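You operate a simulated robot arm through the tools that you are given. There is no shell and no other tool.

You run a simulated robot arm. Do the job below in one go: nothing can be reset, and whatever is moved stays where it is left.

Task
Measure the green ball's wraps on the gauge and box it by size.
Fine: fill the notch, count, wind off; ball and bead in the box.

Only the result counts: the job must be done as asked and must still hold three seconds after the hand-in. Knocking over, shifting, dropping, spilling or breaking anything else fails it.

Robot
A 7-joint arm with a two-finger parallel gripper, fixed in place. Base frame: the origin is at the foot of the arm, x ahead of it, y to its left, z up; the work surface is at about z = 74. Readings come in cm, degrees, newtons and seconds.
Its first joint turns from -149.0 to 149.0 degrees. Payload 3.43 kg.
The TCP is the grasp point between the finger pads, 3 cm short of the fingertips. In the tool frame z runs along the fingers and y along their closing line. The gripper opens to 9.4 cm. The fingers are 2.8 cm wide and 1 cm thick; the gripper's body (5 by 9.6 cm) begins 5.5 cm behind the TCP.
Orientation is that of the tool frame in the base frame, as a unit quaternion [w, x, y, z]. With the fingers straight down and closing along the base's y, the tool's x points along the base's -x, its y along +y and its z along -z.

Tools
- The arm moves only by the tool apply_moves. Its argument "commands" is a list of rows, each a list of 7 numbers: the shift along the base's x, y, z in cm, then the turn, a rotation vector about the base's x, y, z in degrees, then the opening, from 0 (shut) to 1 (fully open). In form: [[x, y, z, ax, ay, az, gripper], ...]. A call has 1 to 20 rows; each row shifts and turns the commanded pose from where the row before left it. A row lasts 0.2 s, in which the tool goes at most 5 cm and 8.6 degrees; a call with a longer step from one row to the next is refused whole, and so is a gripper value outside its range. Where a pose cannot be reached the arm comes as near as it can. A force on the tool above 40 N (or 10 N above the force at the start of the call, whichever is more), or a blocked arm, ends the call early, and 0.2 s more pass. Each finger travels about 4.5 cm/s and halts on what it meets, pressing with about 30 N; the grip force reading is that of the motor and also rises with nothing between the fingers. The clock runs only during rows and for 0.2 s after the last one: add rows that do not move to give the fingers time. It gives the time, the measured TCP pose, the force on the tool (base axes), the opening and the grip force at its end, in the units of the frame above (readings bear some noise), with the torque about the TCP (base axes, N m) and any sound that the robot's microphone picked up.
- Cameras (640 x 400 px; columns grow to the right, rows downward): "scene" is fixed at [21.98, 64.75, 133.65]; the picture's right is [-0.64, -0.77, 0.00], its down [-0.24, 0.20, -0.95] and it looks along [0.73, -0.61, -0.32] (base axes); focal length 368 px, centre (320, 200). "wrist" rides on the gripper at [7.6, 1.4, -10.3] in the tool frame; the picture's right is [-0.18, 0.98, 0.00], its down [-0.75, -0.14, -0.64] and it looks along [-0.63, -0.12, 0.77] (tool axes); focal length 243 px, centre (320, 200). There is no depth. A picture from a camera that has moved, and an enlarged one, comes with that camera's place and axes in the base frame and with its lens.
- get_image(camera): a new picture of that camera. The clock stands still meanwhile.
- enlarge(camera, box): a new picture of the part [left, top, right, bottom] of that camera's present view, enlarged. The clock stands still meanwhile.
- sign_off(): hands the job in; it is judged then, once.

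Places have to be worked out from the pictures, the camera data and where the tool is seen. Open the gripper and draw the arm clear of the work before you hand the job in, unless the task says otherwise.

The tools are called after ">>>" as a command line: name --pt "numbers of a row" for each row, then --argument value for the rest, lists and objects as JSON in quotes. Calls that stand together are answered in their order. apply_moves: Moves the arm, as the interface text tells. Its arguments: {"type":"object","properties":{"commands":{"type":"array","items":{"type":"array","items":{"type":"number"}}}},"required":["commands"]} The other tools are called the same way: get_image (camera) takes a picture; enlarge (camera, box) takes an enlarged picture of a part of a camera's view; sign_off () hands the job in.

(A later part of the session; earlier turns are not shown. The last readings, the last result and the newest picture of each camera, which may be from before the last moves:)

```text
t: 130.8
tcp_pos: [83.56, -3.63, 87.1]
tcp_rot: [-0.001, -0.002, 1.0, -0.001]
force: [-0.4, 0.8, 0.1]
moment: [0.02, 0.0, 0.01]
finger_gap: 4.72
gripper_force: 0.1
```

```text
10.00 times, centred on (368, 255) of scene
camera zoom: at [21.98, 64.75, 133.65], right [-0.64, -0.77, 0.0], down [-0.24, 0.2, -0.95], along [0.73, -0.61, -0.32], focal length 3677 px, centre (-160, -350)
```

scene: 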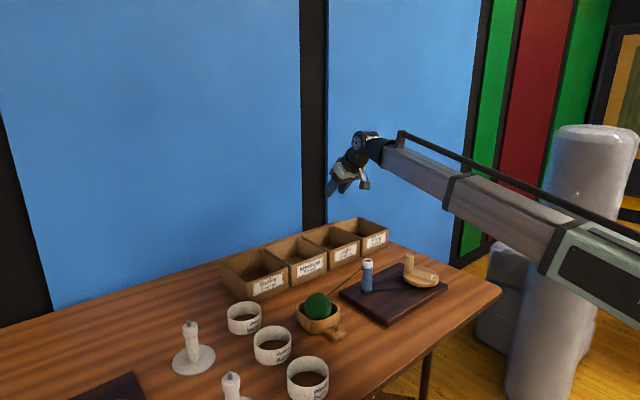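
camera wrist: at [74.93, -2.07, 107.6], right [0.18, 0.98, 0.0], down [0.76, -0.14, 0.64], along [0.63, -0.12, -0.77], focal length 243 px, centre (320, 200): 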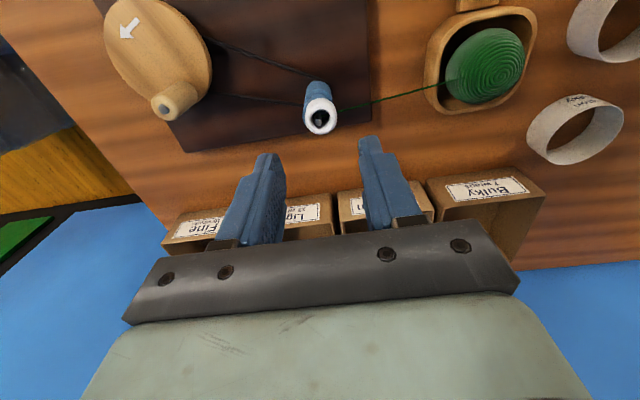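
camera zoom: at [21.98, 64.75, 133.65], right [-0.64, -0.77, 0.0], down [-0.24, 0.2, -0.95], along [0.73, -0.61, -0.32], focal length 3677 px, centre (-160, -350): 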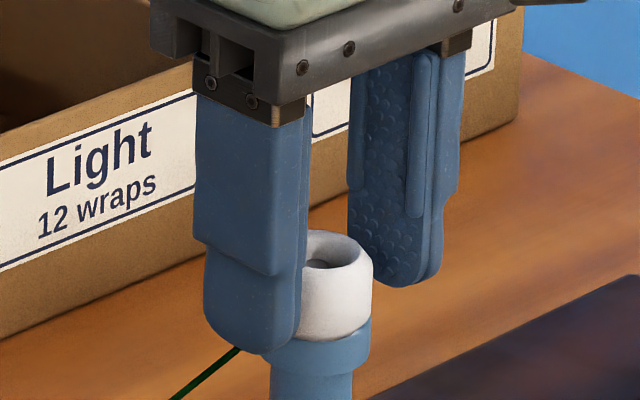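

Fingertips are about 0.5 cm above the spindle head. I close on the bead.

>>> apply_moves --pt "0 0 0 0 0 0 0.35" --pt "0 0 0 0 0 0 0.2" --pt "0 0 0 0 0 0 0.1" --pt "0 0 0 0 0 0 0.1" --pt "0 0 0 0 0 0 0.1"

>>> enlarge --camera "wrist" --box '[240, 90, 400, 210]'

```text
t: 132.0
tcp_pos: [83.38, -3.56, 87.11]
tcp_rot: [-0.001, -0.002, 1.0, -0.001]
force: [0.3, -0.8, -0.2]
moment: [-0.02, 0.02, -0.02]
finger_gap: 2.63
gripper_force: 29.9
```

```text
3.33 times, centred on (320, 150) of wrist
camera zoom: at [75.66, -2.18, 97.45], right [0.18, 0.98, 0.0], down [0.76, -0.14, 0.64], along [0.63, -0.12, -0.77], focal length 809 px, centre (320, 367)
```

zoom: 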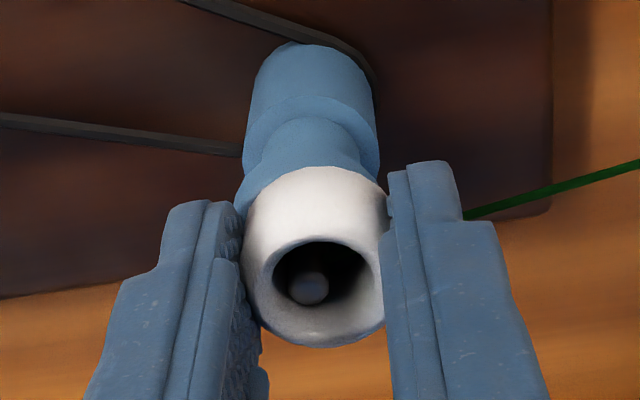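

The bead is held. I lift it straight off the pin, slowly, and check.

>>> apply_moves --pt "0 0 0.3 0 0 0 0.1" --pt "0 0 0.5 0 0 0 0.1" --pt "0 0 0.6 0 0 0 0.1" --pt "0 0 0.8 0 0 0 0.1" --pt "0 0 1.0 0 0 0 0.1" --pt "0 0 1.5 0 0 0 0.1" --pt "0 0 2.0 0 0 0 0.1" --pt "0 0 1.5 0 0 0 0.1" --pt "0 0 0 0 0 0 0.1"

>>> enlarge --camera "scene" --box '[290, 210, 450, 320]'

>>> enlarge --camera "wrist" --box '[240, 90, 400, 210]'

```text
t: 134.0
tcp_pos: [83.28, -3.68, 95.39]
tcp_rot: [-0.001, -0.003, 1.0, -0.001]
force: [-0.9, -0.4, 0.2]
moment: [0.01, 0.0, 0.01]
finger_gap: 2.63
gripper_force: 30.3
```

```text
3.64 times, centred on (370, 265) of scene
camera zoom: at [21.98, 64.75, 133.65], right [-0.64, -0.77, 0.0], down [-0.24, 0.2, -0.95], along [0.73, -0.61, -0.32], focal length 1337 px, centre (138, -36)
```

zoom: 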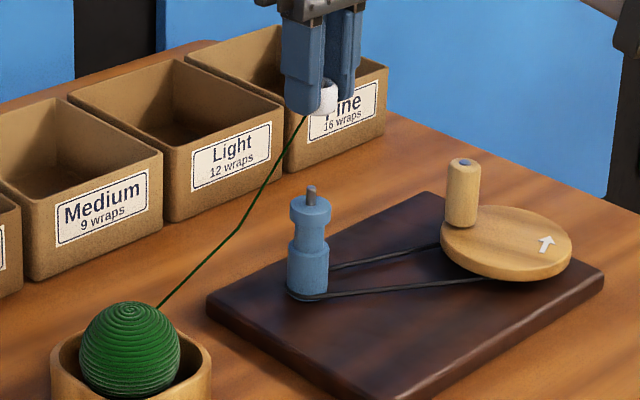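

```text
3.33 times, centred on (320, 150) of wrist
camera zoom: at [75.58, -2.15, 105.68], right [0.18, 0.98, 0.0], down [0.76, -0.14, 0.64], along [0.63, -0.12, -0.77], focal length 809 px, centre (320, 367)
```

zoom: 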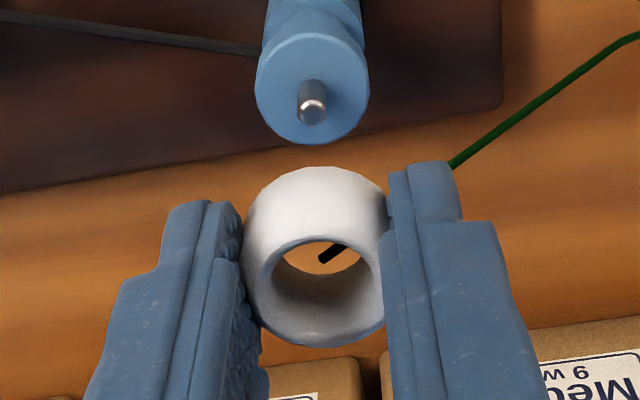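

The bead came off cleanly. I carry it up and over to the Light box, tilting the tool outward on the way.

>>> apply_moves --pt "0.7 -0.2 1.0 0 0 0 0.1" --pt "1.5 -0.3 1.0 0 -2 0 0.1" --pt "2.0 -0.4 0.6 0 -3 0 0.1" --pt "2.0 -0.4 0.5 0 -3.5 0 0.1" --pt "2.0 -0.4 0.5 0 -3.5 0 0.1" --pt "2.0 -0.4 0.3 0 -3.5 0 0.1" --pt "2.0 -0.4 0.2 0 -3.5 0 0.1" --pt "2.0 -0.4 0.2 0 -3.5 0 0.1" --pt "2.0 -0.4 0.2 0 -3.5 0 0.1" --pt "2.0 -0.4 0 0 -3.5 0 0.1" --pt "2.0 -0.4 0 0 -3 0 0.1" --pt "2.0 -0.4 0 0 -2.5 0 0.1" --pt "1.5 -0.3 0 0 -1 0 0.1" --pt "0 0 0 0 0 0 0.1"

>>> enlarge --camera "scene" --box '[250, 150, 450, 300]'

>>> get_image --camera "wrist"

```text
t: 137.0
tcp_pos: [107.01, -8.61, 99.81]
tcp_rot: [0.31, -0.002, 0.951, -0.002]
force: [0.3, -0.4, 0.1]
moment: [0.02, -0.03, -0.01]
finger_gap: 2.63
gripper_force: 30.1
```

```text
2.67 times, centred on (350, 225) of scene
camera zoom: at [21.98, 64.75, 133.65], right [-0.64, -0.77, 0.0], down [-0.24, 0.2, -0.95], along [0.73, -0.61, -0.32], focal length 981 px, centre (240, 133)
```

zoom: 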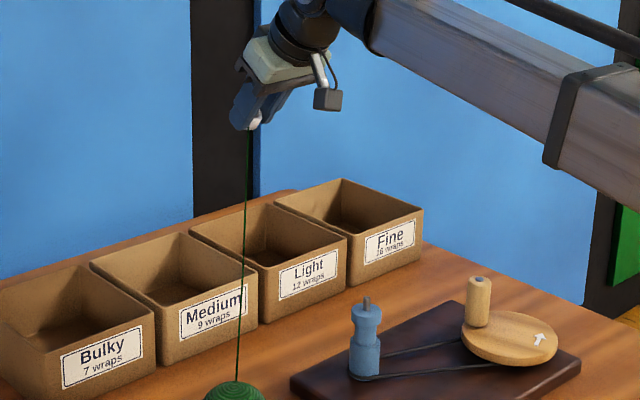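

```text
taken
camera wrist: at [94.69, -7.04, 103.71], right [0.15, 0.98, 0.1], down [0.23, -0.14, 0.96], along [0.96, -0.12, -0.25], focal length 243 px, centre (320, 200)
```

wrist: 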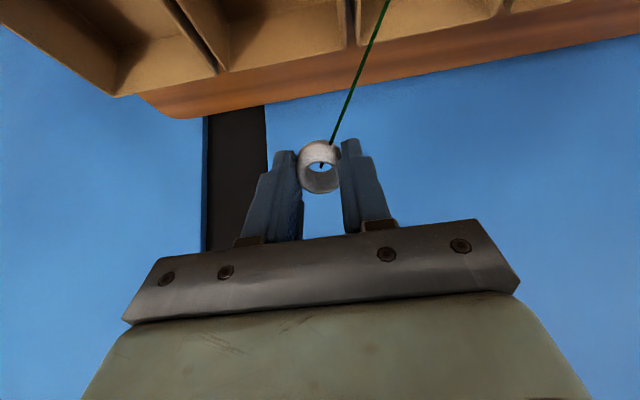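

The bead hangs over the left part of the Light box (its walls at y≈−5 and −19). I lower it into the box in steps.

>>> apply_moves --pt "0 0 -1.5 0 0 0 0.1" --pt "0 0 -2.5 0 0 0 0.1" --pt "0 0 -2.5 0 0 0 0.1" --pt "0 0 -2.5 0 0 0 0.1" --pt "0 0 -2.5 0 0 0 0.1" --pt "0 0 -2.5 0 0 0 0.1" --pt "0 0 -1.5 0 0 0 0.1" --pt "0 0 0 0 0 0 0.1"

>>> enlarge --camera "scene" --box '[260, 190, 400, 290]'

>>> get_image --camera "wrist"

```text
t: 138.8
tcp_pos: [106.92, -8.35, 84.29]
tcp_rot: [0.308, -0.002, 0.951, -0.002]
force: [0.3, -0.7, 0.0]
moment: [0.0, -0.02, 0.01]
finger_gap: 2.62
gripper_force: 29.7
```

```text
4.00 times, centred on (330, 240) of scene
camera zoom: at [21.98, 64.75, 133.65], right [-0.64, -0.77, 0.0], down [-0.24, 0.2, -0.95], along [0.73, -0.61, -0.32], focal length 1471 px, centre (280, 40)
```

zoom: 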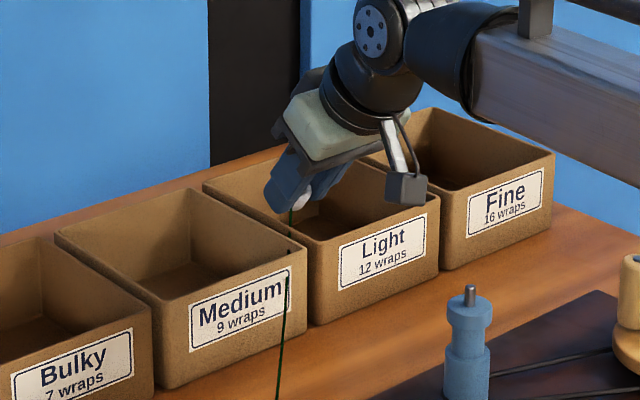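

```text
taken
camera wrist: at [94.61, -6.93, 88.21], right [0.15, 0.98, 0.1], down [0.23, -0.14, 0.96], along [0.96, -0.12, -0.25], focal length 243 px, centre (320, 200)
```

wrist: 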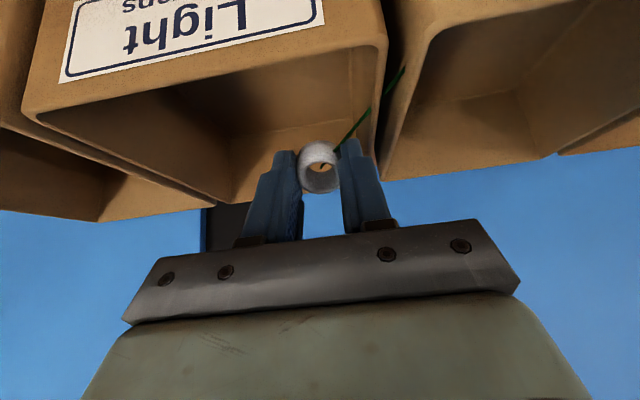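

The bead is within Light but close to its left wall, so I shift 0.65 cm right and 1.2 cm toward the front, then lower to just above the floor.

>>> apply_moves --pt "-0.6 -0.35 0 0 0 0 0.1" --pt "-0.6 -0.3 0 0 0 0 0.1" --pt "0 0 -1.0 0 0 0 0.1" --pt "0 0 -1.2 0 0 0 0.1" --pt "0 0 -1.0 0 0 0 0.1" --pt "0 0 -0.8 0 0 0 0.1" --pt "0 0 -0.5 0 0 0 0.1" --pt "0 0 0 0 0 0 0.1"

>>> enlarge --camera "scene" --box '[280, 200, 392, 280]'

>>> get_image --camera "wrist"

```text
t: 140.6
tcp_pos: [105.95, -9.11, 79.86]
tcp_rot: [0.308, -0.001, 0.951, -0.002]
force: [0.1, -0.4, -0.4]
moment: [-0.04, 0.02, -0.02]
finger_gap: 2.64
gripper_force: 29.7
```

```text
5.00 times, centred on (336, 240) of scene
camera zoom: at [21.98, 64.75, 133.65], right [-0.64, -0.77, 0.0], down [-0.24, 0.2, -0.95], along [0.73, -0.61, -0.32], focal length 1839 px, centre (240, 0)
```

zoom: 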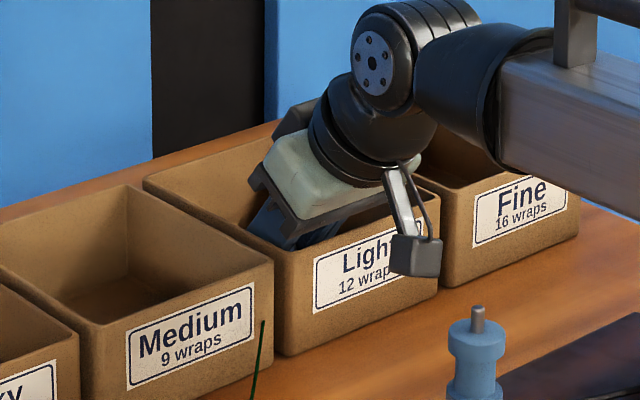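

```text
taken
camera wrist: at [93.54, -7.61, 83.75], right [0.15, 0.98, 0.1], down [0.23, -0.14, 0.96], along [0.96, -0.12, -0.25], focal length 243 px, centre (320, 200)
```

wrist: 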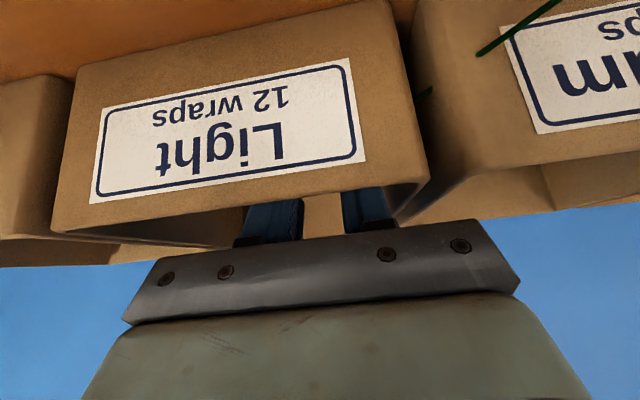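

No contact; the bead is just above the box floor. I open the fingers a little to let it down.

>>> apply_moves --pt "0 0 -0.3 0 0 0 0.1" --pt "0 0 0 0 0 0 0.3" --pt "0 0 0 0 0 0 0.38" --pt "0 0 0 0 0 0 0.38" --pt "0 0 0 0 0 0 0.38"

>>> apply_moves --pt "0 0 0.5 0 0 0 0.38" --pt "0 0 1.0 0 0 0 0.38" --pt "0 0 2.0 0 0 0 0.38" --pt "0 0 2.5 0 0 0 0.38" --pt "0 0 2.5 0 0 0 0.38" --pt "0 0 2.5 0 0 0 0.38" --pt "0 0 2.5 0 0 0 0.38" --pt "0 0 2.5 0 0 0 0.38" --pt "0 0 2.5 0 0 0 0.38" --pt "0 0 1.5 0 0 0 0.38" --pt "0 0 0 0 0 0 0.38"

>>> enlarge --camera "scene" --box '[280, 200, 392, 280]'

>>> get_image --camera "wrist"

```text
t: 141.8
tcp_pos: [105.83, -9.02, 79.69]
tcp_rot: [0.308, -0.002, 0.951, -0.002]
force: [0.0, 0.7, -1.1]
moment: [0.02, -0.01, -0.03]
finger_gap: 3.58
gripper_force: 0.1
```

```text
t: 144.2
tcp_pos: [105.59, -9.08, 99.49]
tcp_rot: [0.308, -0.003, 0.951, -0.001]
force: [-1.1, -0.5, 0.7]
moment: [-0.03, -0.05, -0.04]
finger_gap: 3.56
gripper_force: 0.1
```

```text
5.00 times, centred on (336, 240) of scene
camera zoom: at [21.98, 64.75, 133.65], right [-0.64, -0.77, 0.0], down [-0.24, 0.2, -0.95], along [0.73, -0.61, -0.32], focal length 1839 px, centre (240, 0)
```

zoom: 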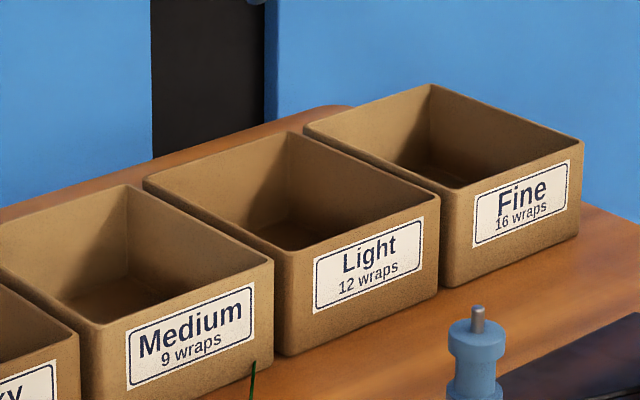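

```text
taken
camera wrist: at [93.31, -7.59, 103.39], right [0.15, 0.98, 0.1], down [0.23, -0.14, 0.96], along [0.96, -0.12, -0.25], focal length 243 px, centre (320, 200)
```

wrist: 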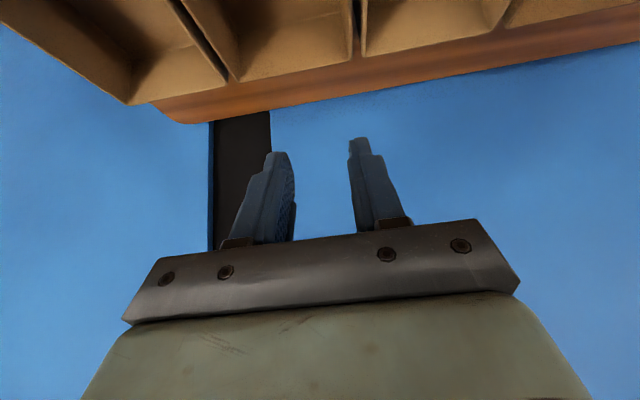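

The bead is out of the fingers and inside the box (hidden by its front wall from this side). I back off, straighten the tool and look down into the Light box.

>>> apply_moves --pt "-1.0 0.2 0.5 0 2 0 0.38" --pt "-1.5 0.4 0.5 0 4 0 0.38" --pt "-1.5 0.5 0.5 0 4 0 0.38" --pt "-1.5 0.5 0.5 0 4 0 0.38" --pt "-1.5 0.5 0.5 0 4 0 0.38" --pt "-1.5 0.5 0.5 0 4 0 0.38" --pt "-1.5 0.5 0.5 0 4 0 0.38" --pt "-1.5 0.5 0.5 0 4 0 0.38" --pt "-1.5 0.5 0.5 0 4 0 0.38" --pt "-1.0 0.3 0 0 2 0 0.38" --pt "0 0 0 0 0 0 0.38"

>>> get_image --camera "wrist"

>>> get_image --camera "scene"

```text
t: 146.6
tcp_pos: [91.62, -4.79, 104.07]
tcp_rot: [-0.001, -0.003, 1.0, -0.001]
force: [1.1, 0.4, -0.1]
moment: [0.04, 0.01, 0.0]
finger_gap: 3.57
gripper_force: 0.1
```

```text
taken
camera wrist: at [84.03, -3.27, 114.43], right [0.18, 0.98, 0.0], down [0.76, -0.14, 0.64], along [0.63, -0.12, -0.77], focal length 243 px, centre (320, 200)
```

wrist: 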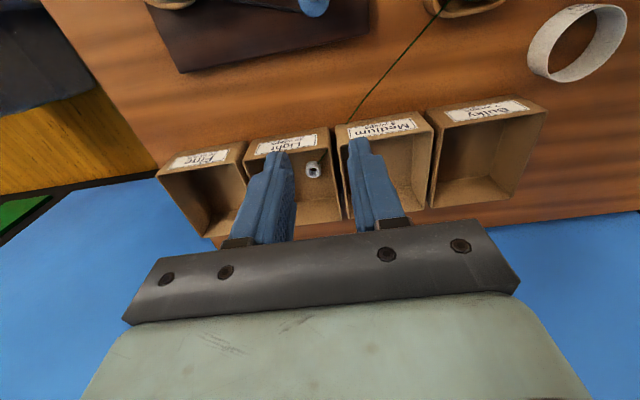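

```text
taken
```

scene: 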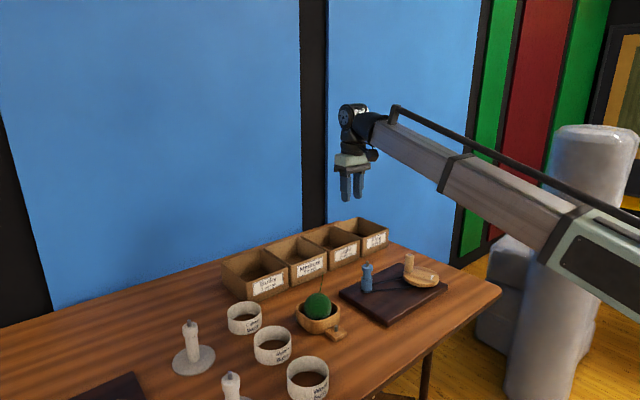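

The bead lies in the Light box at about (108, −9). Now I go above the ball to look at it for the grasp.

>>> apply_moves --pt "-0.6 1.0 -0.2 0 0 0 0.5" --pt "-1.0 1.9 -0.5 0 0 0 0.7" --pt "-1.0 1.9 -0.5 0 0 0 0.9" --pt "-1.0 1.9 -0.5 0 0 0 1" --pt "-1.0 1.9 -0.5 0 0 0 1" --pt "-1.0 1.9 -0.5 0 0 0 1" --pt "-1.0 1.9 -0.5 0 0 0 1" --pt "-1.0 1.9 -0.5 0 0 0 1" --pt "-1.0 1.9 -0.5 0 0 0 1" --pt "-1.0 1.9 -0.5 0 0 0 1" --pt "-0.6 1.1 -0.3 0 0 0 1" --pt "0 0 0 0 0 0 1"

>>> get_image --camera "wrist"

>>> enlarge --camera "scene" --box '[270, 270, 366, 340]'

```text
t: 149.2
tcp_pos: [81.78, 14.55, 98.99]
tcp_rot: [0.0, -0.003, 1.0, 0.0]
force: [-0.1, -0.8, 0.8]
moment: [0.02, -0.01, 0.02]
finger_gap: 9.38
gripper_force: 0.0
```

```text
taken
camera wrist: at [73.95, 16.03, 109.29], right [0.18, 0.98, 0.0], down [0.76, -0.14, 0.64], along [0.63, -0.12, -0.77], focal length 243 px, centre (320, 200)
```

wrist: 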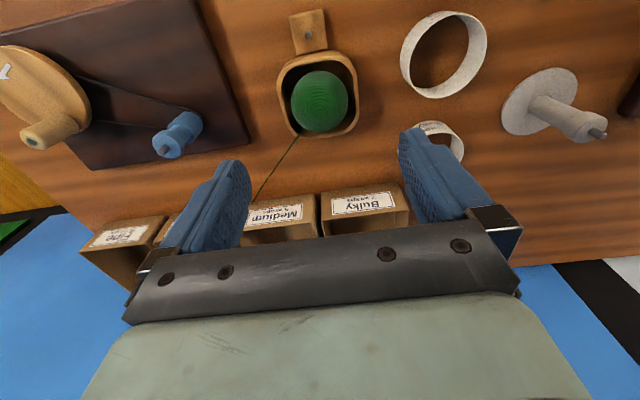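

```text
5.71 times, centred on (318, 305) of scene
camera zoom: at [21.98, 64.75, 133.65], right [-0.64, -0.77, 0.0], down [-0.24, 0.2, -0.95], along [0.73, -0.61, -0.32], focal length 2101 px, centre (331, -400)
```

zoom: 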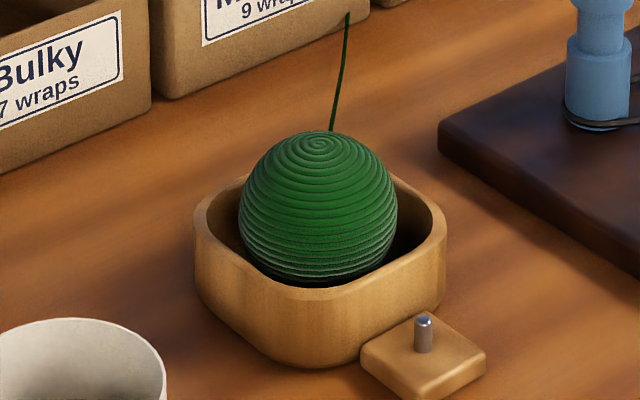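

>>> enlarge --camera "wrist" --box '[260, 40, 380, 150]'

```text
3.64 times, centred on (320, 95) of wrist
camera zoom: at [73.95, 16.03, 109.29], right [0.18, 0.98, 0.0], down [0.76, -0.14, 0.64], along [0.63, -0.12, -0.77], focal length 882 px, centre (320, 582)
```

zoom: 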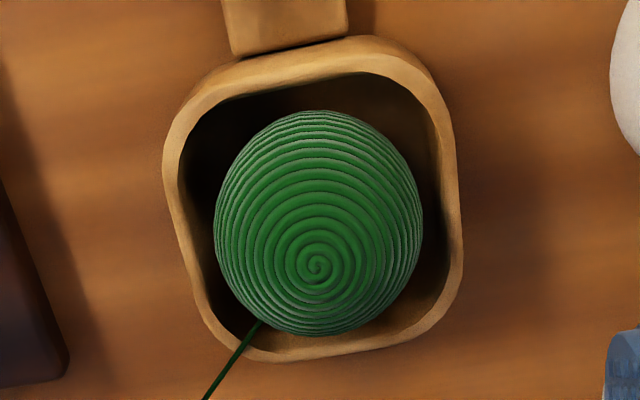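

The ball is centred at about (83.5, 14.1, 78.3), radius 3.5 cm; the bowl's rim is near z≈77.9 and leaves under 1 cm beside the ball, so I will grip at the equator with the tips just above the rim. I go down closer first.

>>> apply_moves --pt "0.6 -0.15 -1.5 0 0 0 1" --pt "0.6 -0.15 -2.5 0 0 0 1" --pt "0.5 -0.1 -2.5 0 0 0 1" --pt "0 0 -2.0 0 0 0 1" --pt "0 0 -1.5 0 0 0 1" --pt "0 0 0 0 0 0 1"

>>> get_image --camera "wrist"

>>> enlarge --camera "scene" --box '[260, 240, 388, 340]'

```text
t: 150.6
tcp_pos: [83.32, 14.2, 88.93]
tcp_rot: [-0.001, -0.003, 1.0, -0.001]
force: [-0.5, 0.1, -0.1]
moment: [-0.05, 0.03, 0.0]
finger_gap: 9.39
gripper_force: 0.0
```

```text
taken
camera wrist: at [75.65, 15.64, 99.32], right [0.18, 0.98, 0.0], down [0.76, -0.14, 0.64], along [0.63, -0.12, -0.77], focal length 243 px, centre (320, 200)
```

wrist: 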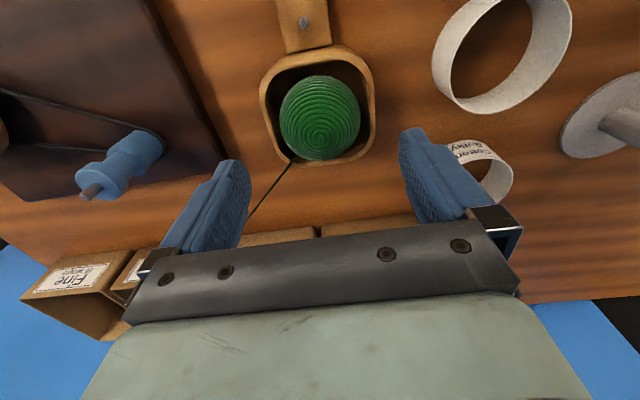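

```text
4.00 times, centred on (324, 290) of scene
camera zoom: at [21.98, 64.75, 133.65], right [-0.64, -0.77, 0.0], down [-0.24, 0.2, -0.95], along [0.73, -0.61, -0.32], focal length 1471 px, centre (304, -160)
```

zoom: 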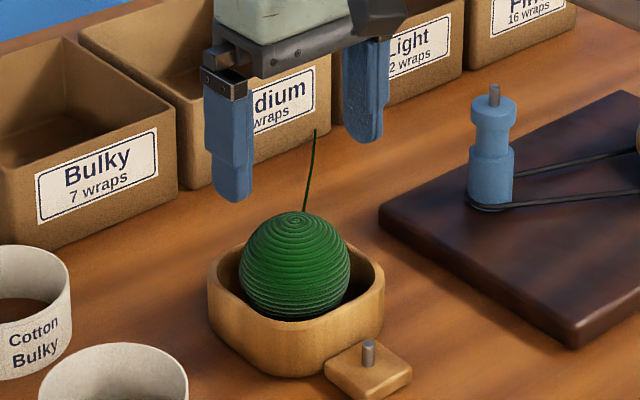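

The fingers straddle ball and bowl with the neighbours clear. I lower so the tips end just above the rim.

>>> apply_moves --pt "0.1 -0.05 -1.5 0 0 0 1" --pt "0 0 -2.0 0 0 0 1" --pt "0 0 -1.5 0 0 0 1" --pt "0 0 -1.2 0 0 0 1" --pt "0 0 -0.7 0 0 0 1" --pt "0 0 -0.3 0 0 0 1" --pt "0 0 0 0 0 0 1"

>>> enlarge --camera "scene" --box '[270, 260, 366, 335]'

>>> get_image --camera "wrist"

```text
t: 152.2
tcp_pos: [83.38, 14.1, 81.8]
tcp_rot: [0.0, -0.002, 1.0, -0.001]
force: [0.3, 0.2, -0.4]
moment: [0.01, 0.02, 0.05]
finger_gap: 9.39
gripper_force: 0.1
```

```text
5.33 times, centred on (318, 298) of scene
camera zoom: at [21.98, 64.75, 133.65], right [-0.64, -0.77, 0.0], down [-0.24, 0.2, -0.95], along [0.73, -0.61, -0.32], focal length 1961 px, centre (331, -320)
```

zoom: 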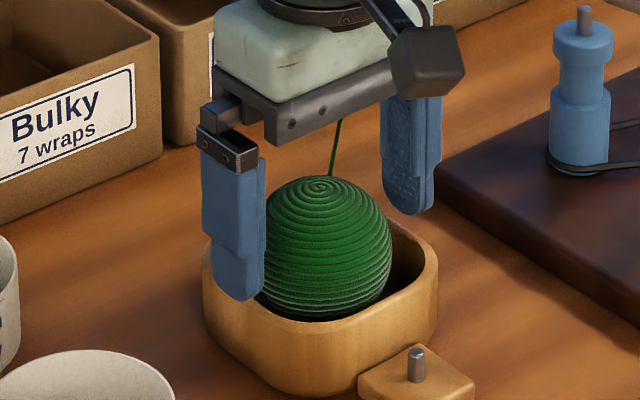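

```text
taken
camera wrist: at [75.72, 15.56, 92.07], right [0.18, 0.98, 0.0], down [0.76, -0.14, 0.64], along [0.63, -0.12, -0.77], focal length 243 px, centre (320, 200)
```

wrist: 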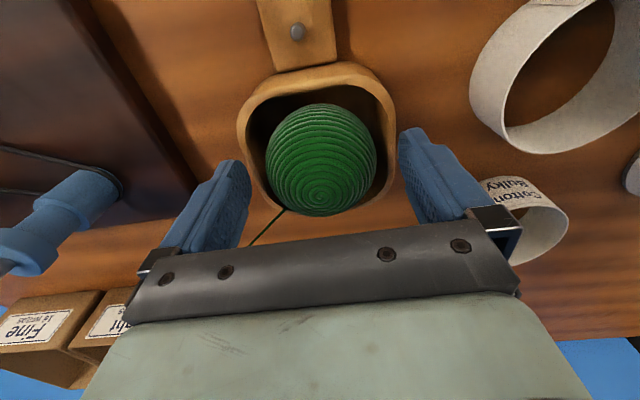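

Aligned. I lower a further 0.3 cm and close to just wider than the ball, to check clearance to the rim.

>>> apply_moves --pt "0.12 0 -0.3 0 0 0 1" --pt "0 0 0 0 0 0 0.9" --pt "0 0 0 0 0 0 0.8" --pt "0 0 0 0 0 0 0.8"

>>> enlarge --camera "scene" --box '[290, 270, 354, 325]'

>>> enlarge --camera "wrist" --box '[210, 60, 430, 240]'

```text
t: 153.2
tcp_pos: [83.58, 14.06, 81.5]
tcp_rot: [0.0, -0.003, 1.0, 0.0]
force: [0.6, 0.9, -0.1]
moment: [0.02, 0.0, 0.04]
finger_gap: 7.53
gripper_force: 0.1
```

```text
7.27 times, centred on (322, 298) of scene
camera zoom: at [21.98, 64.75, 133.65], right [-0.64, -0.77, 0.0], down [-0.24, 0.2, -0.95], along [0.73, -0.61, -0.32], focal length 2674 px, centre (306, -509)
```

zoom: 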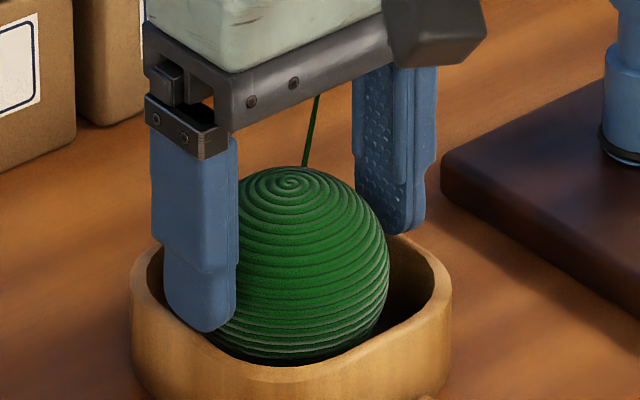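

```text
2.22 times, centred on (320, 150) of wrist
camera zoom: at [75.82, 15.53, 91.81], right [0.18, 0.98, 0.0], down [0.76, -0.14, 0.64], along [0.63, -0.12, -0.77], focal length 539 px, centre (320, 311)
```

zoom: 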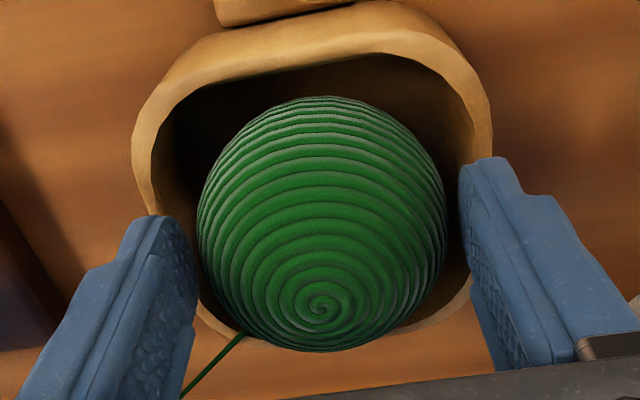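

The tips are just above the rim beside the ball's equator. I lower 0.2 cm more and grip the ball.

>>> apply_moves --pt "0 0 -0.2 0 0 0 0.8" --pt "0 0 0 0 0 0 0.7" --pt "0 0 0 0 0 0 0.6" --pt "0 0 0 0 0 0 0.5" --pt "0 0 0 0 0 0 0.5" --pt "0 0 0 0 0 0 0.5"

>>> enlarge --camera "scene" --box '[290, 270, 354, 325]'

```text
t: 154.6
tcp_pos: [83.7, 14.17, 81.38]
tcp_rot: [-0.001, -0.002, 1.0, 0.0]
force: [0.0, -1.0, 0.9]
moment: [-0.01, 0.01, 0.03]
finger_gap: 6.93
gripper_force: 29.8
```

```text
7.27 times, centred on (322, 298) of scene
camera zoom: at [21.98, 64.75, 133.65], right [-0.64, -0.77, 0.0], down [-0.24, 0.2, -0.95], along [0.73, -0.61, -0.32], focal length 2674 px, centre (306, -509)
```

zoom: 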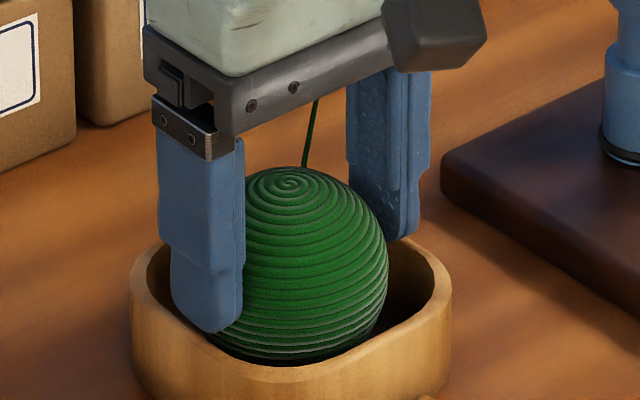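

The ball is held at its equator (gap 6.93 cm, 30 N). I lift slowly.

>>> apply_moves --pt "0 0 0.2 0 0 0 0.5" --pt "0 0 0.4 0 0 0 0.5" --pt "0 0 0.5 0 0 0 0.5" --pt "0 0 0.6 0 0 0 0.5" --pt "0 0 0.8 0 0 0 0.5" --pt "0 0 0.8 0 0 0 0.5" --pt "0 0 0.5 0 0 0 0.5" --pt "0 0 0 0 0 0 0.5"

>>> enlarge --camera "scene" --box '[280, 250, 366, 330]'

```text
t: 156.4
tcp_pos: [83.53, 13.98, 85.14]
tcp_rot: [0.0, -0.003, 1.0, -0.001]
force: [0.0, -0.1, 0.5]
moment: [-0.04, -0.02, 0.02]
finger_gap: 6.98
gripper_force: 30.2
```

```text
5.00 times, centred on (323, 290) of scene
camera zoom: at [21.98, 64.75, 133.65], right [-0.64, -0.77, 0.0], down [-0.24, 0.2, -0.95], along [0.73, -0.61, -0.32], focal length 1839 px, centre (305, -250)
```

zoom: 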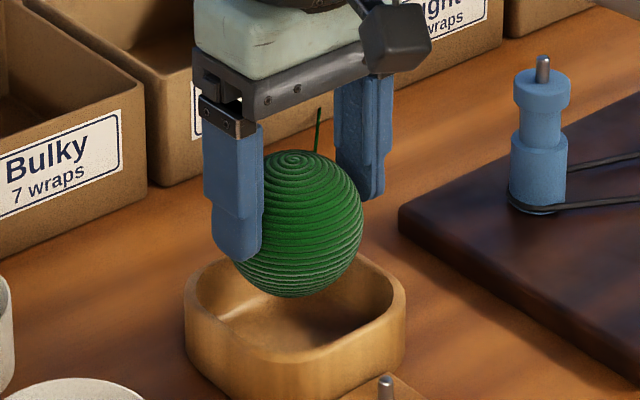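

The ball is out of the bowl and held securely. I raise it and start carrying it toward the boxes at a gentle pace.

>>> apply_moves --pt "0 0 1.0 0 0 0 0.5" --pt "0 0 1.8 0 0 0 0.5" --pt "0 0 2.0 0 0 0 0.5" --pt "0 0 2.0 0 0 0 0.5" --pt "0 0 2.0 0 0 0 0.5" --pt "0 0 1.8 0 0 0 0.5" --pt "0.3 -0.4 1.0 0 0 0 0.5" --pt "0.8 -0.9 0.4 0 0 0 0.5" --pt "1.4 -1.5 0.3 0 0 0 0.5" --pt "1.4 -1.5 0.3 0 0 0 0.5" --pt "1.4 -1.5 0.3 0 0 0 0.5" --pt "1.4 -1.5 0.3 0 0 0 0.5" --pt "1.4 -1.5 0.3 0 0 0 0.5" --pt "1.0 -1.1 0.2 0 0 0 0.5" --pt "0.5 -0.5 0 0 0 0 0.5" --pt "0 0 0 0 0 0 0.5"

>>> get_image --camera "scene"

>>> get_image --camera "wrist"

```text
t: 159.8
tcp_pos: [93.14, 3.78, 98.82]
tcp_rot: [-0.001, -0.003, 1.0, -0.001]
force: [-0.2, 0.6, 0.0]
moment: [-0.03, 0.0, 0.0]
finger_gap: 6.95
gripper_force: 30.0
```

```text
taken
```

scene: 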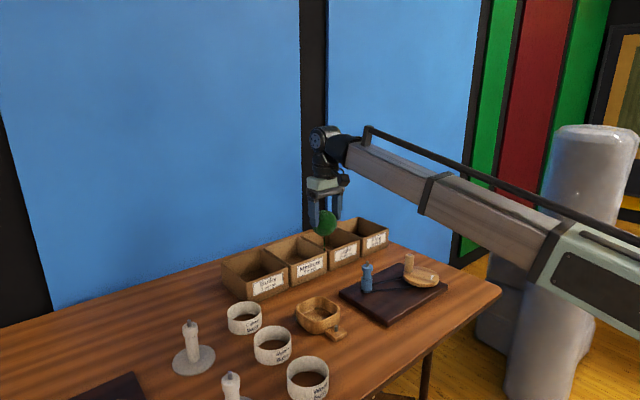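

```text
taken
camera wrist: at [85.42, 5.2, 109.2], right [0.18, 0.98, 0.0], down [0.76, -0.14, 0.64], along [0.63, -0.12, -0.77], focal length 243 px, centre (320, 200)
```

wrist: 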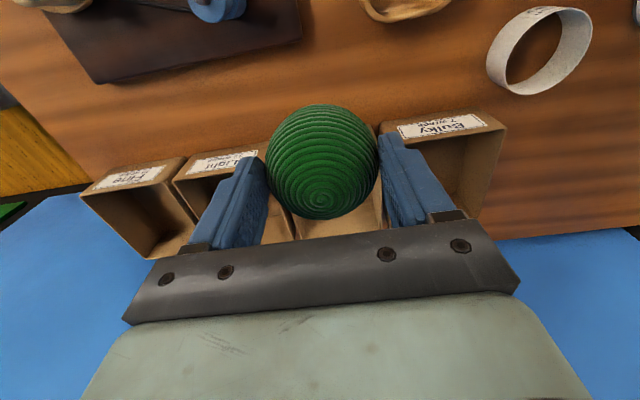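

The ball is stable. I continue over the Light box, tilting outward gradually.

>>> apply_moves --pt "0.6 -0.7 0.2 0 -1 0 0.5" --pt "1.2 -1.3 0.3 0 -2.5 0 0.5" --pt "1.3 -1.4 0.3 0 -3 0 0.5" --pt "1.3 -1.4 0.2 0 -3 0 0.5" --pt "1.3 -1.4 0.2 0 -3 0 0.5" --pt "1.3 -1.4 0 0 -3 0 0.5" --pt "1.3 -1.4 0 0 -3 0 0.5" --pt "1.3 -1.4 0 0 -3 0 0.5" --pt "1.3 -1.4 0 0 -3 0 0.5" --pt "1.3 -1.4 0 0 -3 0 0.5" --pt "1.3 -1.4 0 0 -3 0 0.5" --pt "1.3 -1.3 0 0 -3 0 0.5" --pt "1.0 -0.8 0 0 -2 0 0.5" --pt "0.5 -0.3 0 0 -1 0 0.5" --pt "0 0 0 0 0 0 0.5"

>>> enlarge --camera "scene" --box '[240, 160, 432, 290]'

>>> get_image --camera "wrist"

```text
t: 163.0
tcp_pos: [109.38, -13.37, 100.13]
tcp_rot: [0.313, -0.001, 0.95, -0.003]
force: [-0.1, -0.6, -1.1]
moment: [-0.01, 0.01, 0.02]
finger_gap: 6.97
gripper_force: 30.0
```

```text
3.08 times, centred on (336, 225) of scene
camera zoom: at [21.98, 64.75, 133.65], right [-0.64, -0.77, 0.0], down [-0.24, 0.2, -0.95], along [0.73, -0.61, -0.32], focal length 1132 px, centre (271, 123)
```

zoom: 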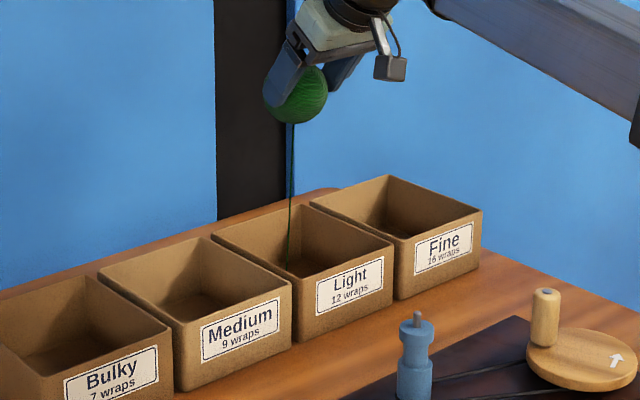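

```text
taken
camera wrist: at [97.06, -11.81, 103.87], right [0.14, 0.98, 0.11], down [0.23, -0.14, 0.96], along [0.96, -0.12, -0.24], focal length 243 px, centre (320, 200)
```

wrist: 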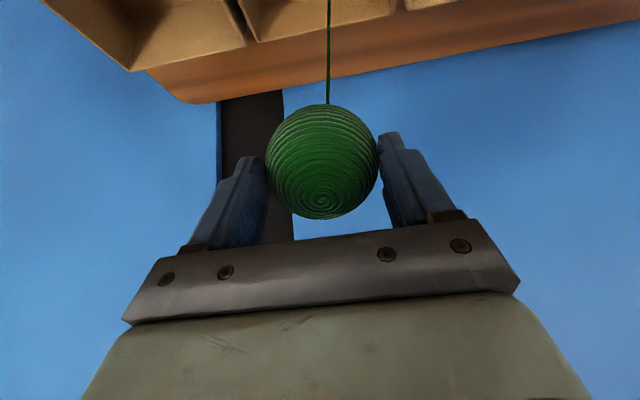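

The ball is over the Light box. I lower it to just above the rim and check side clearances.

>>> apply_moves --pt "0 0.1 -1.0 0 0 0 0.5" --pt "0 0.1 -2.0 0 0 0 0.5" --pt "0 0 -2.0 0 0 0 0.5" --pt "0 0 -2.0 0 0 0 0.5" --pt "0 0 -2.0 0 0 0 0.5" --pt "0 0 -1.5 0 0 0 0.5" --pt "0 0 -1.0 0 0 0 0.5" --pt "0 0 0 0 0 0 0.5"

>>> enlarge --camera "scene" --box '[260, 170, 400, 280]'

>>> get_image --camera "wrist"

```text
t: 164.8
tcp_pos: [109.25, -13.22, 88.49]
tcp_rot: [0.312, -0.002, 0.95, -0.002]
force: [-0.5, -0.3, -0.4]
moment: [0.0, 0.0, -0.01]
finger_gap: 6.95
gripper_force: 30.1
```

```text
3.64 times, centred on (330, 225) of scene
camera zoom: at [21.98, 64.75, 133.65], right [-0.64, -0.77, 0.0], down [-0.24, 0.2, -0.95], along [0.73, -0.61, -0.32], focal length 1337 px, centre (284, 109)
```

zoom: 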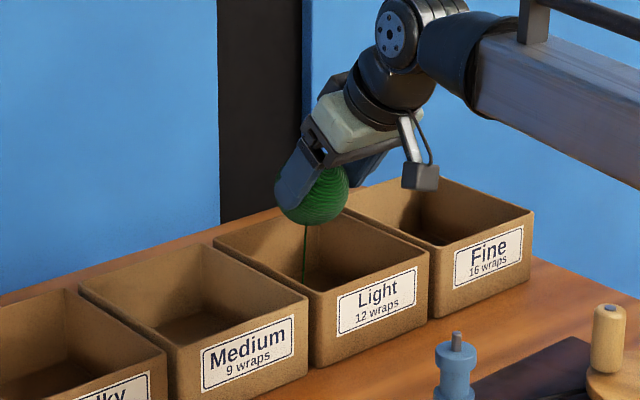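

```text
taken
camera wrist: at [96.94, -11.69, 92.29], right [0.14, 0.98, 0.11], down [0.23, -0.14, 0.96], along [0.96, -0.12, -0.24], focal length 243 px, centre (320, 200)
```

wrist: 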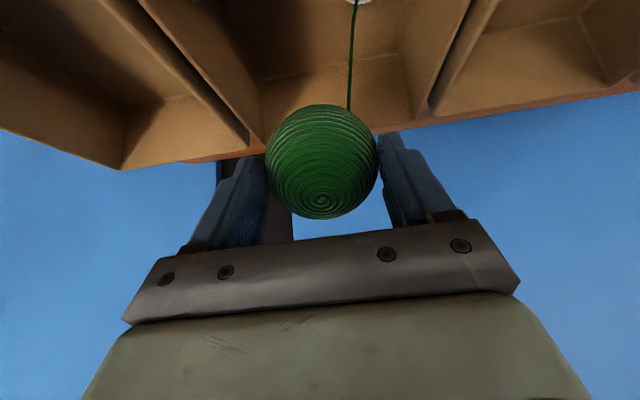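

Clear on all sides. I lower the ball into the box until it is just off the floor.

>>> apply_moves --pt "0 0 -1.0 0 0 0 0.5" --pt "0 0 -1.5 0 0 0 0.5" --pt "0 0 -1.5 0 0 0 0.5" --pt "0 0 -1.2 0 0 0 0.5" --pt "0 0 -0.8 0 0 0 0.5" --pt "0 0 -0.6 0 0 0 0.5" --pt "0 0 -0.4 0 0 0 0.5" --pt "0 0 0 0 0 0 0.5"

>>> enlarge --camera "scene" --box '[270, 190, 390, 280]'

>>> get_image --camera "wrist"

```text
t: 166.6
tcp_pos: [109.36, -13.1, 81.61]
tcp_rot: [0.313, -0.001, 0.95, -0.002]
force: [0.5, -0.5, 0.2]
moment: [-0.01, 0.02, 0.02]
finger_gap: 6.94
gripper_force: 29.8
```

```text
4.44 times, centred on (330, 235) of scene
camera zoom: at [21.98, 64.75, 133.65], right [-0.64, -0.77, 0.0], down [-0.24, 0.2, -0.95], along [0.73, -0.61, -0.32], focal length 1634 px, centre (276, 44)
```

zoom: 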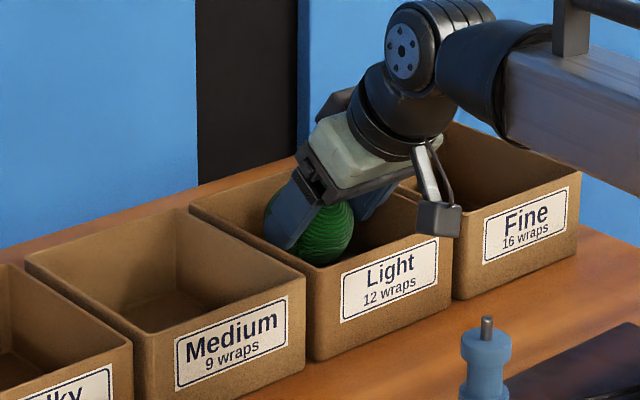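

```text
taken
camera wrist: at [97.01, -11.7, 85.28], right [0.14, 0.98, 0.11], down [0.23, -0.14, 0.96], along [0.96, -0.12, -0.24], focal length 243 px, centre (320, 200)
```

wrist: 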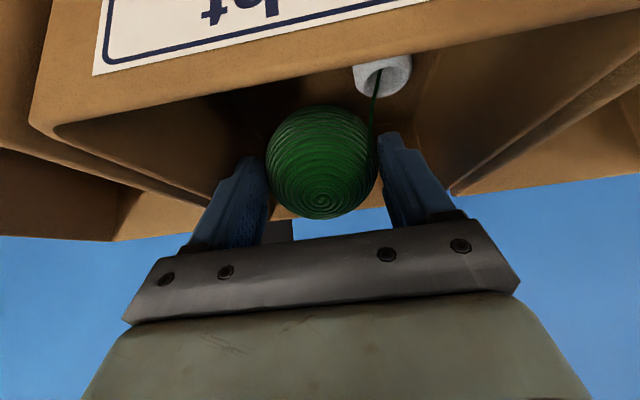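

Both are in the Light box now. I lower a bit more toward floor contact.

>>> apply_moves --pt "0 0 -0.3 0 0 0 0.5" --pt "0 0 -0.3 0 0 0 0.5" --pt "0 0 -0.2 0 0 0 0.5" --pt "0 0 0 0 0 0 0.5"

```text
t: 167.6
tcp_pos: [109.45, -13.11, 80.83]
tcp_rot: [0.312, -0.002, 0.95, -0.002]
force: [0.0, 0.3, 0.2]
moment: [0.04, 0.02, -0.01]
finger_gap: 6.93
gripper_force: 29.7
```

>>> apply_moves --pt "0 0 -0.15 0 0 0 0.5" --pt "0 0 -0.15 0 0 0 0.5" --pt "0 0 0 0 0 0 0.5"

```text
t: 168.4
tcp_pos: [109.37, -13.09, 80.33]
tcp_rot: [0.312, -0.002, 0.95, -0.001]
force: [0.3, 0.0, -0.1]
moment: [0.0, 0.01, -0.02]
finger_gap: 6.97
gripper_force: 29.9
```

Still no contact force at z=80.3, so the floor is only millimetres below the ball. I lower 0.3 cm more and then open the fingers slightly to release it.

>>> apply_moves --pt "0 0 -0.15 0 0 0 0.5" --pt "0 0 -0.15 0 0 0 0.5" --pt "0 0 0 0 0 0 0.5" --pt "0 0 0 0 0 0 0.76" --pt "0 0 0 0 0 0 0.82" --pt "0 0 0 0 0 0 0.82" --pt "0 0 0 0 0 0 0.82"

>>> get_image --camera "wrist"

>>> enlarge --camera "scene" --box '[270, 190, 390, 280]'

```text
t: 170.0
tcp_pos: [109.54, -13.22, 80.21]
tcp_rot: [0.313, -0.001, 0.95, -0.002]
force: [-0.3, 0.0, 0.4]
moment: [-0.01, 0.0, 0.01]
finger_gap: 7.71
gripper_force: 0.1
```

```text
taken
camera wrist: at [97.03, -11.69, 83.91], right [0.14, 0.98, 0.11], down [0.23, -0.14, 0.96], along [0.96, -0.12, -0.24], focal length 243 px, centre (320, 200)
```

wrist: 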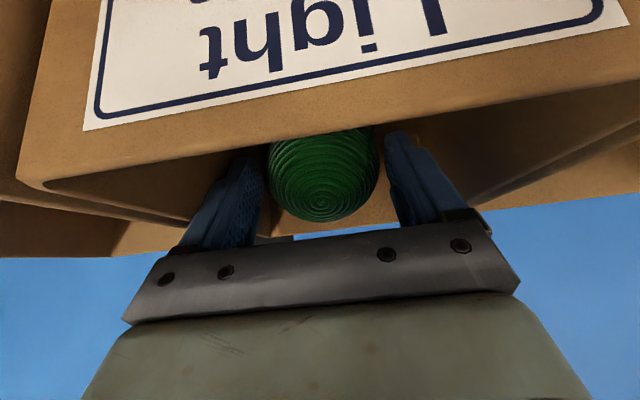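

```text
4.44 times, centred on (330, 235) of scene
camera zoom: at [21.98, 64.75, 133.65], right [-0.64, -0.77, 0.0], down [-0.24, 0.2, -0.95], along [0.73, -0.61, -0.32], focal length 1634 px, centre (276, 44)
```

zoom: 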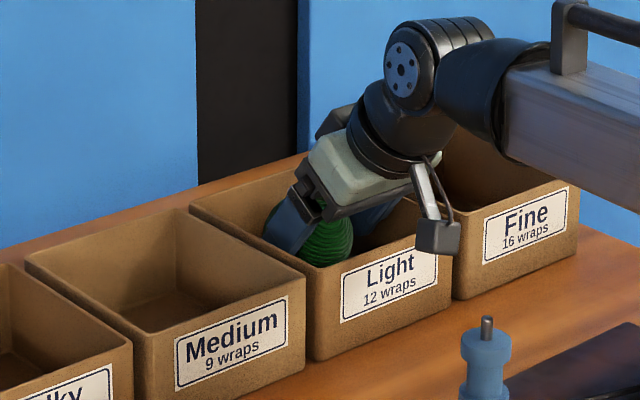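

The ball rests in the Light box with the fingers clear of it on both sides. I withdraw straight up.

>>> apply_moves --pt "0 0 0.4 0 0 0 0.82" --pt "0 0 0.8 0 0 0 0.82" --pt "0 0 1.2 0 0 0 0.82" --pt "0 0 1.8 0 0 0 0.82" --pt "0 0 2.2 0 0 0 0.82" --pt "0 0 2.5 0 0 0 0.82" --pt "0 0 2.5 0 0 0 0.82" --pt "0 0 2.5 0 0 0 0.82" --pt "0 0 2.5 0 0 0 0.82" --pt "0 0 2.5 0 0 0 0.82" --pt "0 0 1.5 0 0 0 0.82" --pt "0 0 0 0 0 0 0.82"

>>> enlarge --camera "scene" --box '[240, 160, 432, 290]'

>>> get_image --camera "wrist"

```text
t: 172.6
tcp_pos: [109.46, -13.32, 100.59]
tcp_rot: [0.312, -0.001, 0.95, -0.003]
force: [0.4, 0.5, 0.9]
moment: [-0.01, -0.03, 0.01]
finger_gap: 7.74
gripper_force: 0.0
```

```text
3.08 times, centred on (336, 225) of scene
camera zoom: at [21.98, 64.75, 133.65], right [-0.64, -0.77, 0.0], down [-0.24, 0.2, -0.95], along [0.73, -0.61, -0.32], focal length 1132 px, centre (271, 123)
```

zoom: 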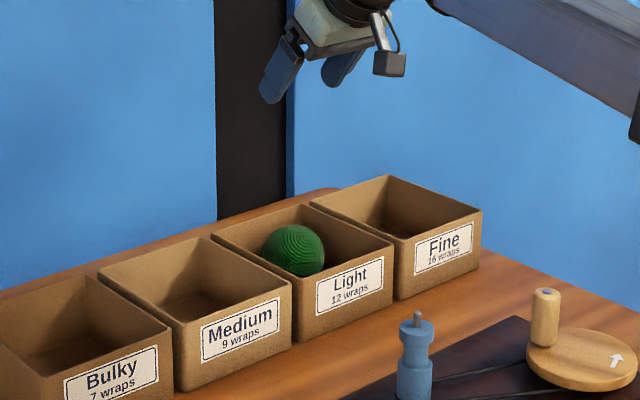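

```text
taken
camera wrist: at [97.09, -11.71, 104.35], right [0.15, 0.98, 0.11], down [0.23, -0.14, 0.96], along [0.96, -0.12, -0.24], focal length 243 px, centre (320, 200)
```

wrist: 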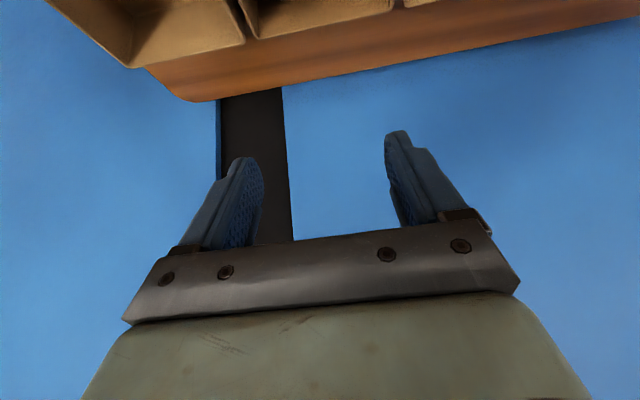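

The ball is in the Light box. I back off and straighten the tool, then look down to confirm ball and bead.

>>> apply_moves --pt "-1.0 0.2 0.5 0 2 0 0.9" --pt "-1.5 0.3 0.5 0 4 0 1" --pt "-1.5 0.3 0.5 0 4 0 1" --pt "-1.5 0.3 0.5 0 4 0 1" --pt "-1.5 0.3 0.5 0 4 0 1" --pt "-1.5 0.3 0.5 0 4 0 1" --pt "-1.5 0.3 0.5 0 4 0 1" --pt "-1.5 0.3 0.5 0 4 0 1" --pt "-1.5 0.3 0.5 0 4 0 1" --pt "-1.5 0.3 0.5 0 2.5 0 1" --pt "-1.5 0.3 0 0 0 0 1" --pt "-1.5 0.3 0 0 0 0 1" --pt "-1.0 0 0 0 0 0 1" --pt "0 0 0 0 0 0 1"

>>> get_image --camera "wrist"

>>> get_image --camera "scene"

```text
t: 175.6
tcp_pos: [91.01, -9.74, 105.62]
tcp_rot: [-0.001, -0.003, 1.0, 0.0]
force: [0.6, 1.2, 0.6]
moment: [0.04, 0.0, -0.01]
finger_gap: 9.4
gripper_force: 0.0
```

```text
taken
camera wrist: at [83.25, -8.22, 115.87], right [0.18, 0.98, 0.0], down [0.76, -0.14, 0.64], along [0.63, -0.12, -0.77], focal length 243 px, centre (320, 200)
```

wrist: 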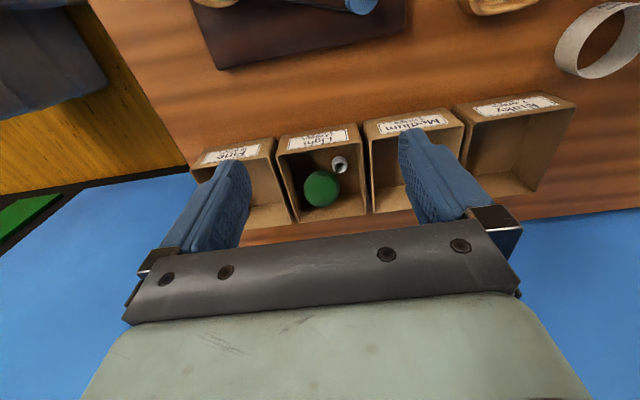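

```text
taken
```

scene: 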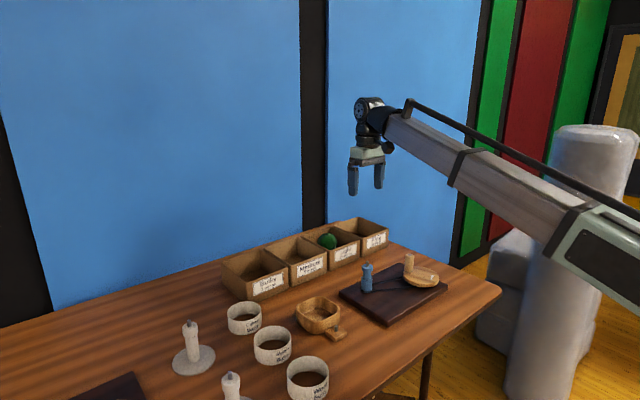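

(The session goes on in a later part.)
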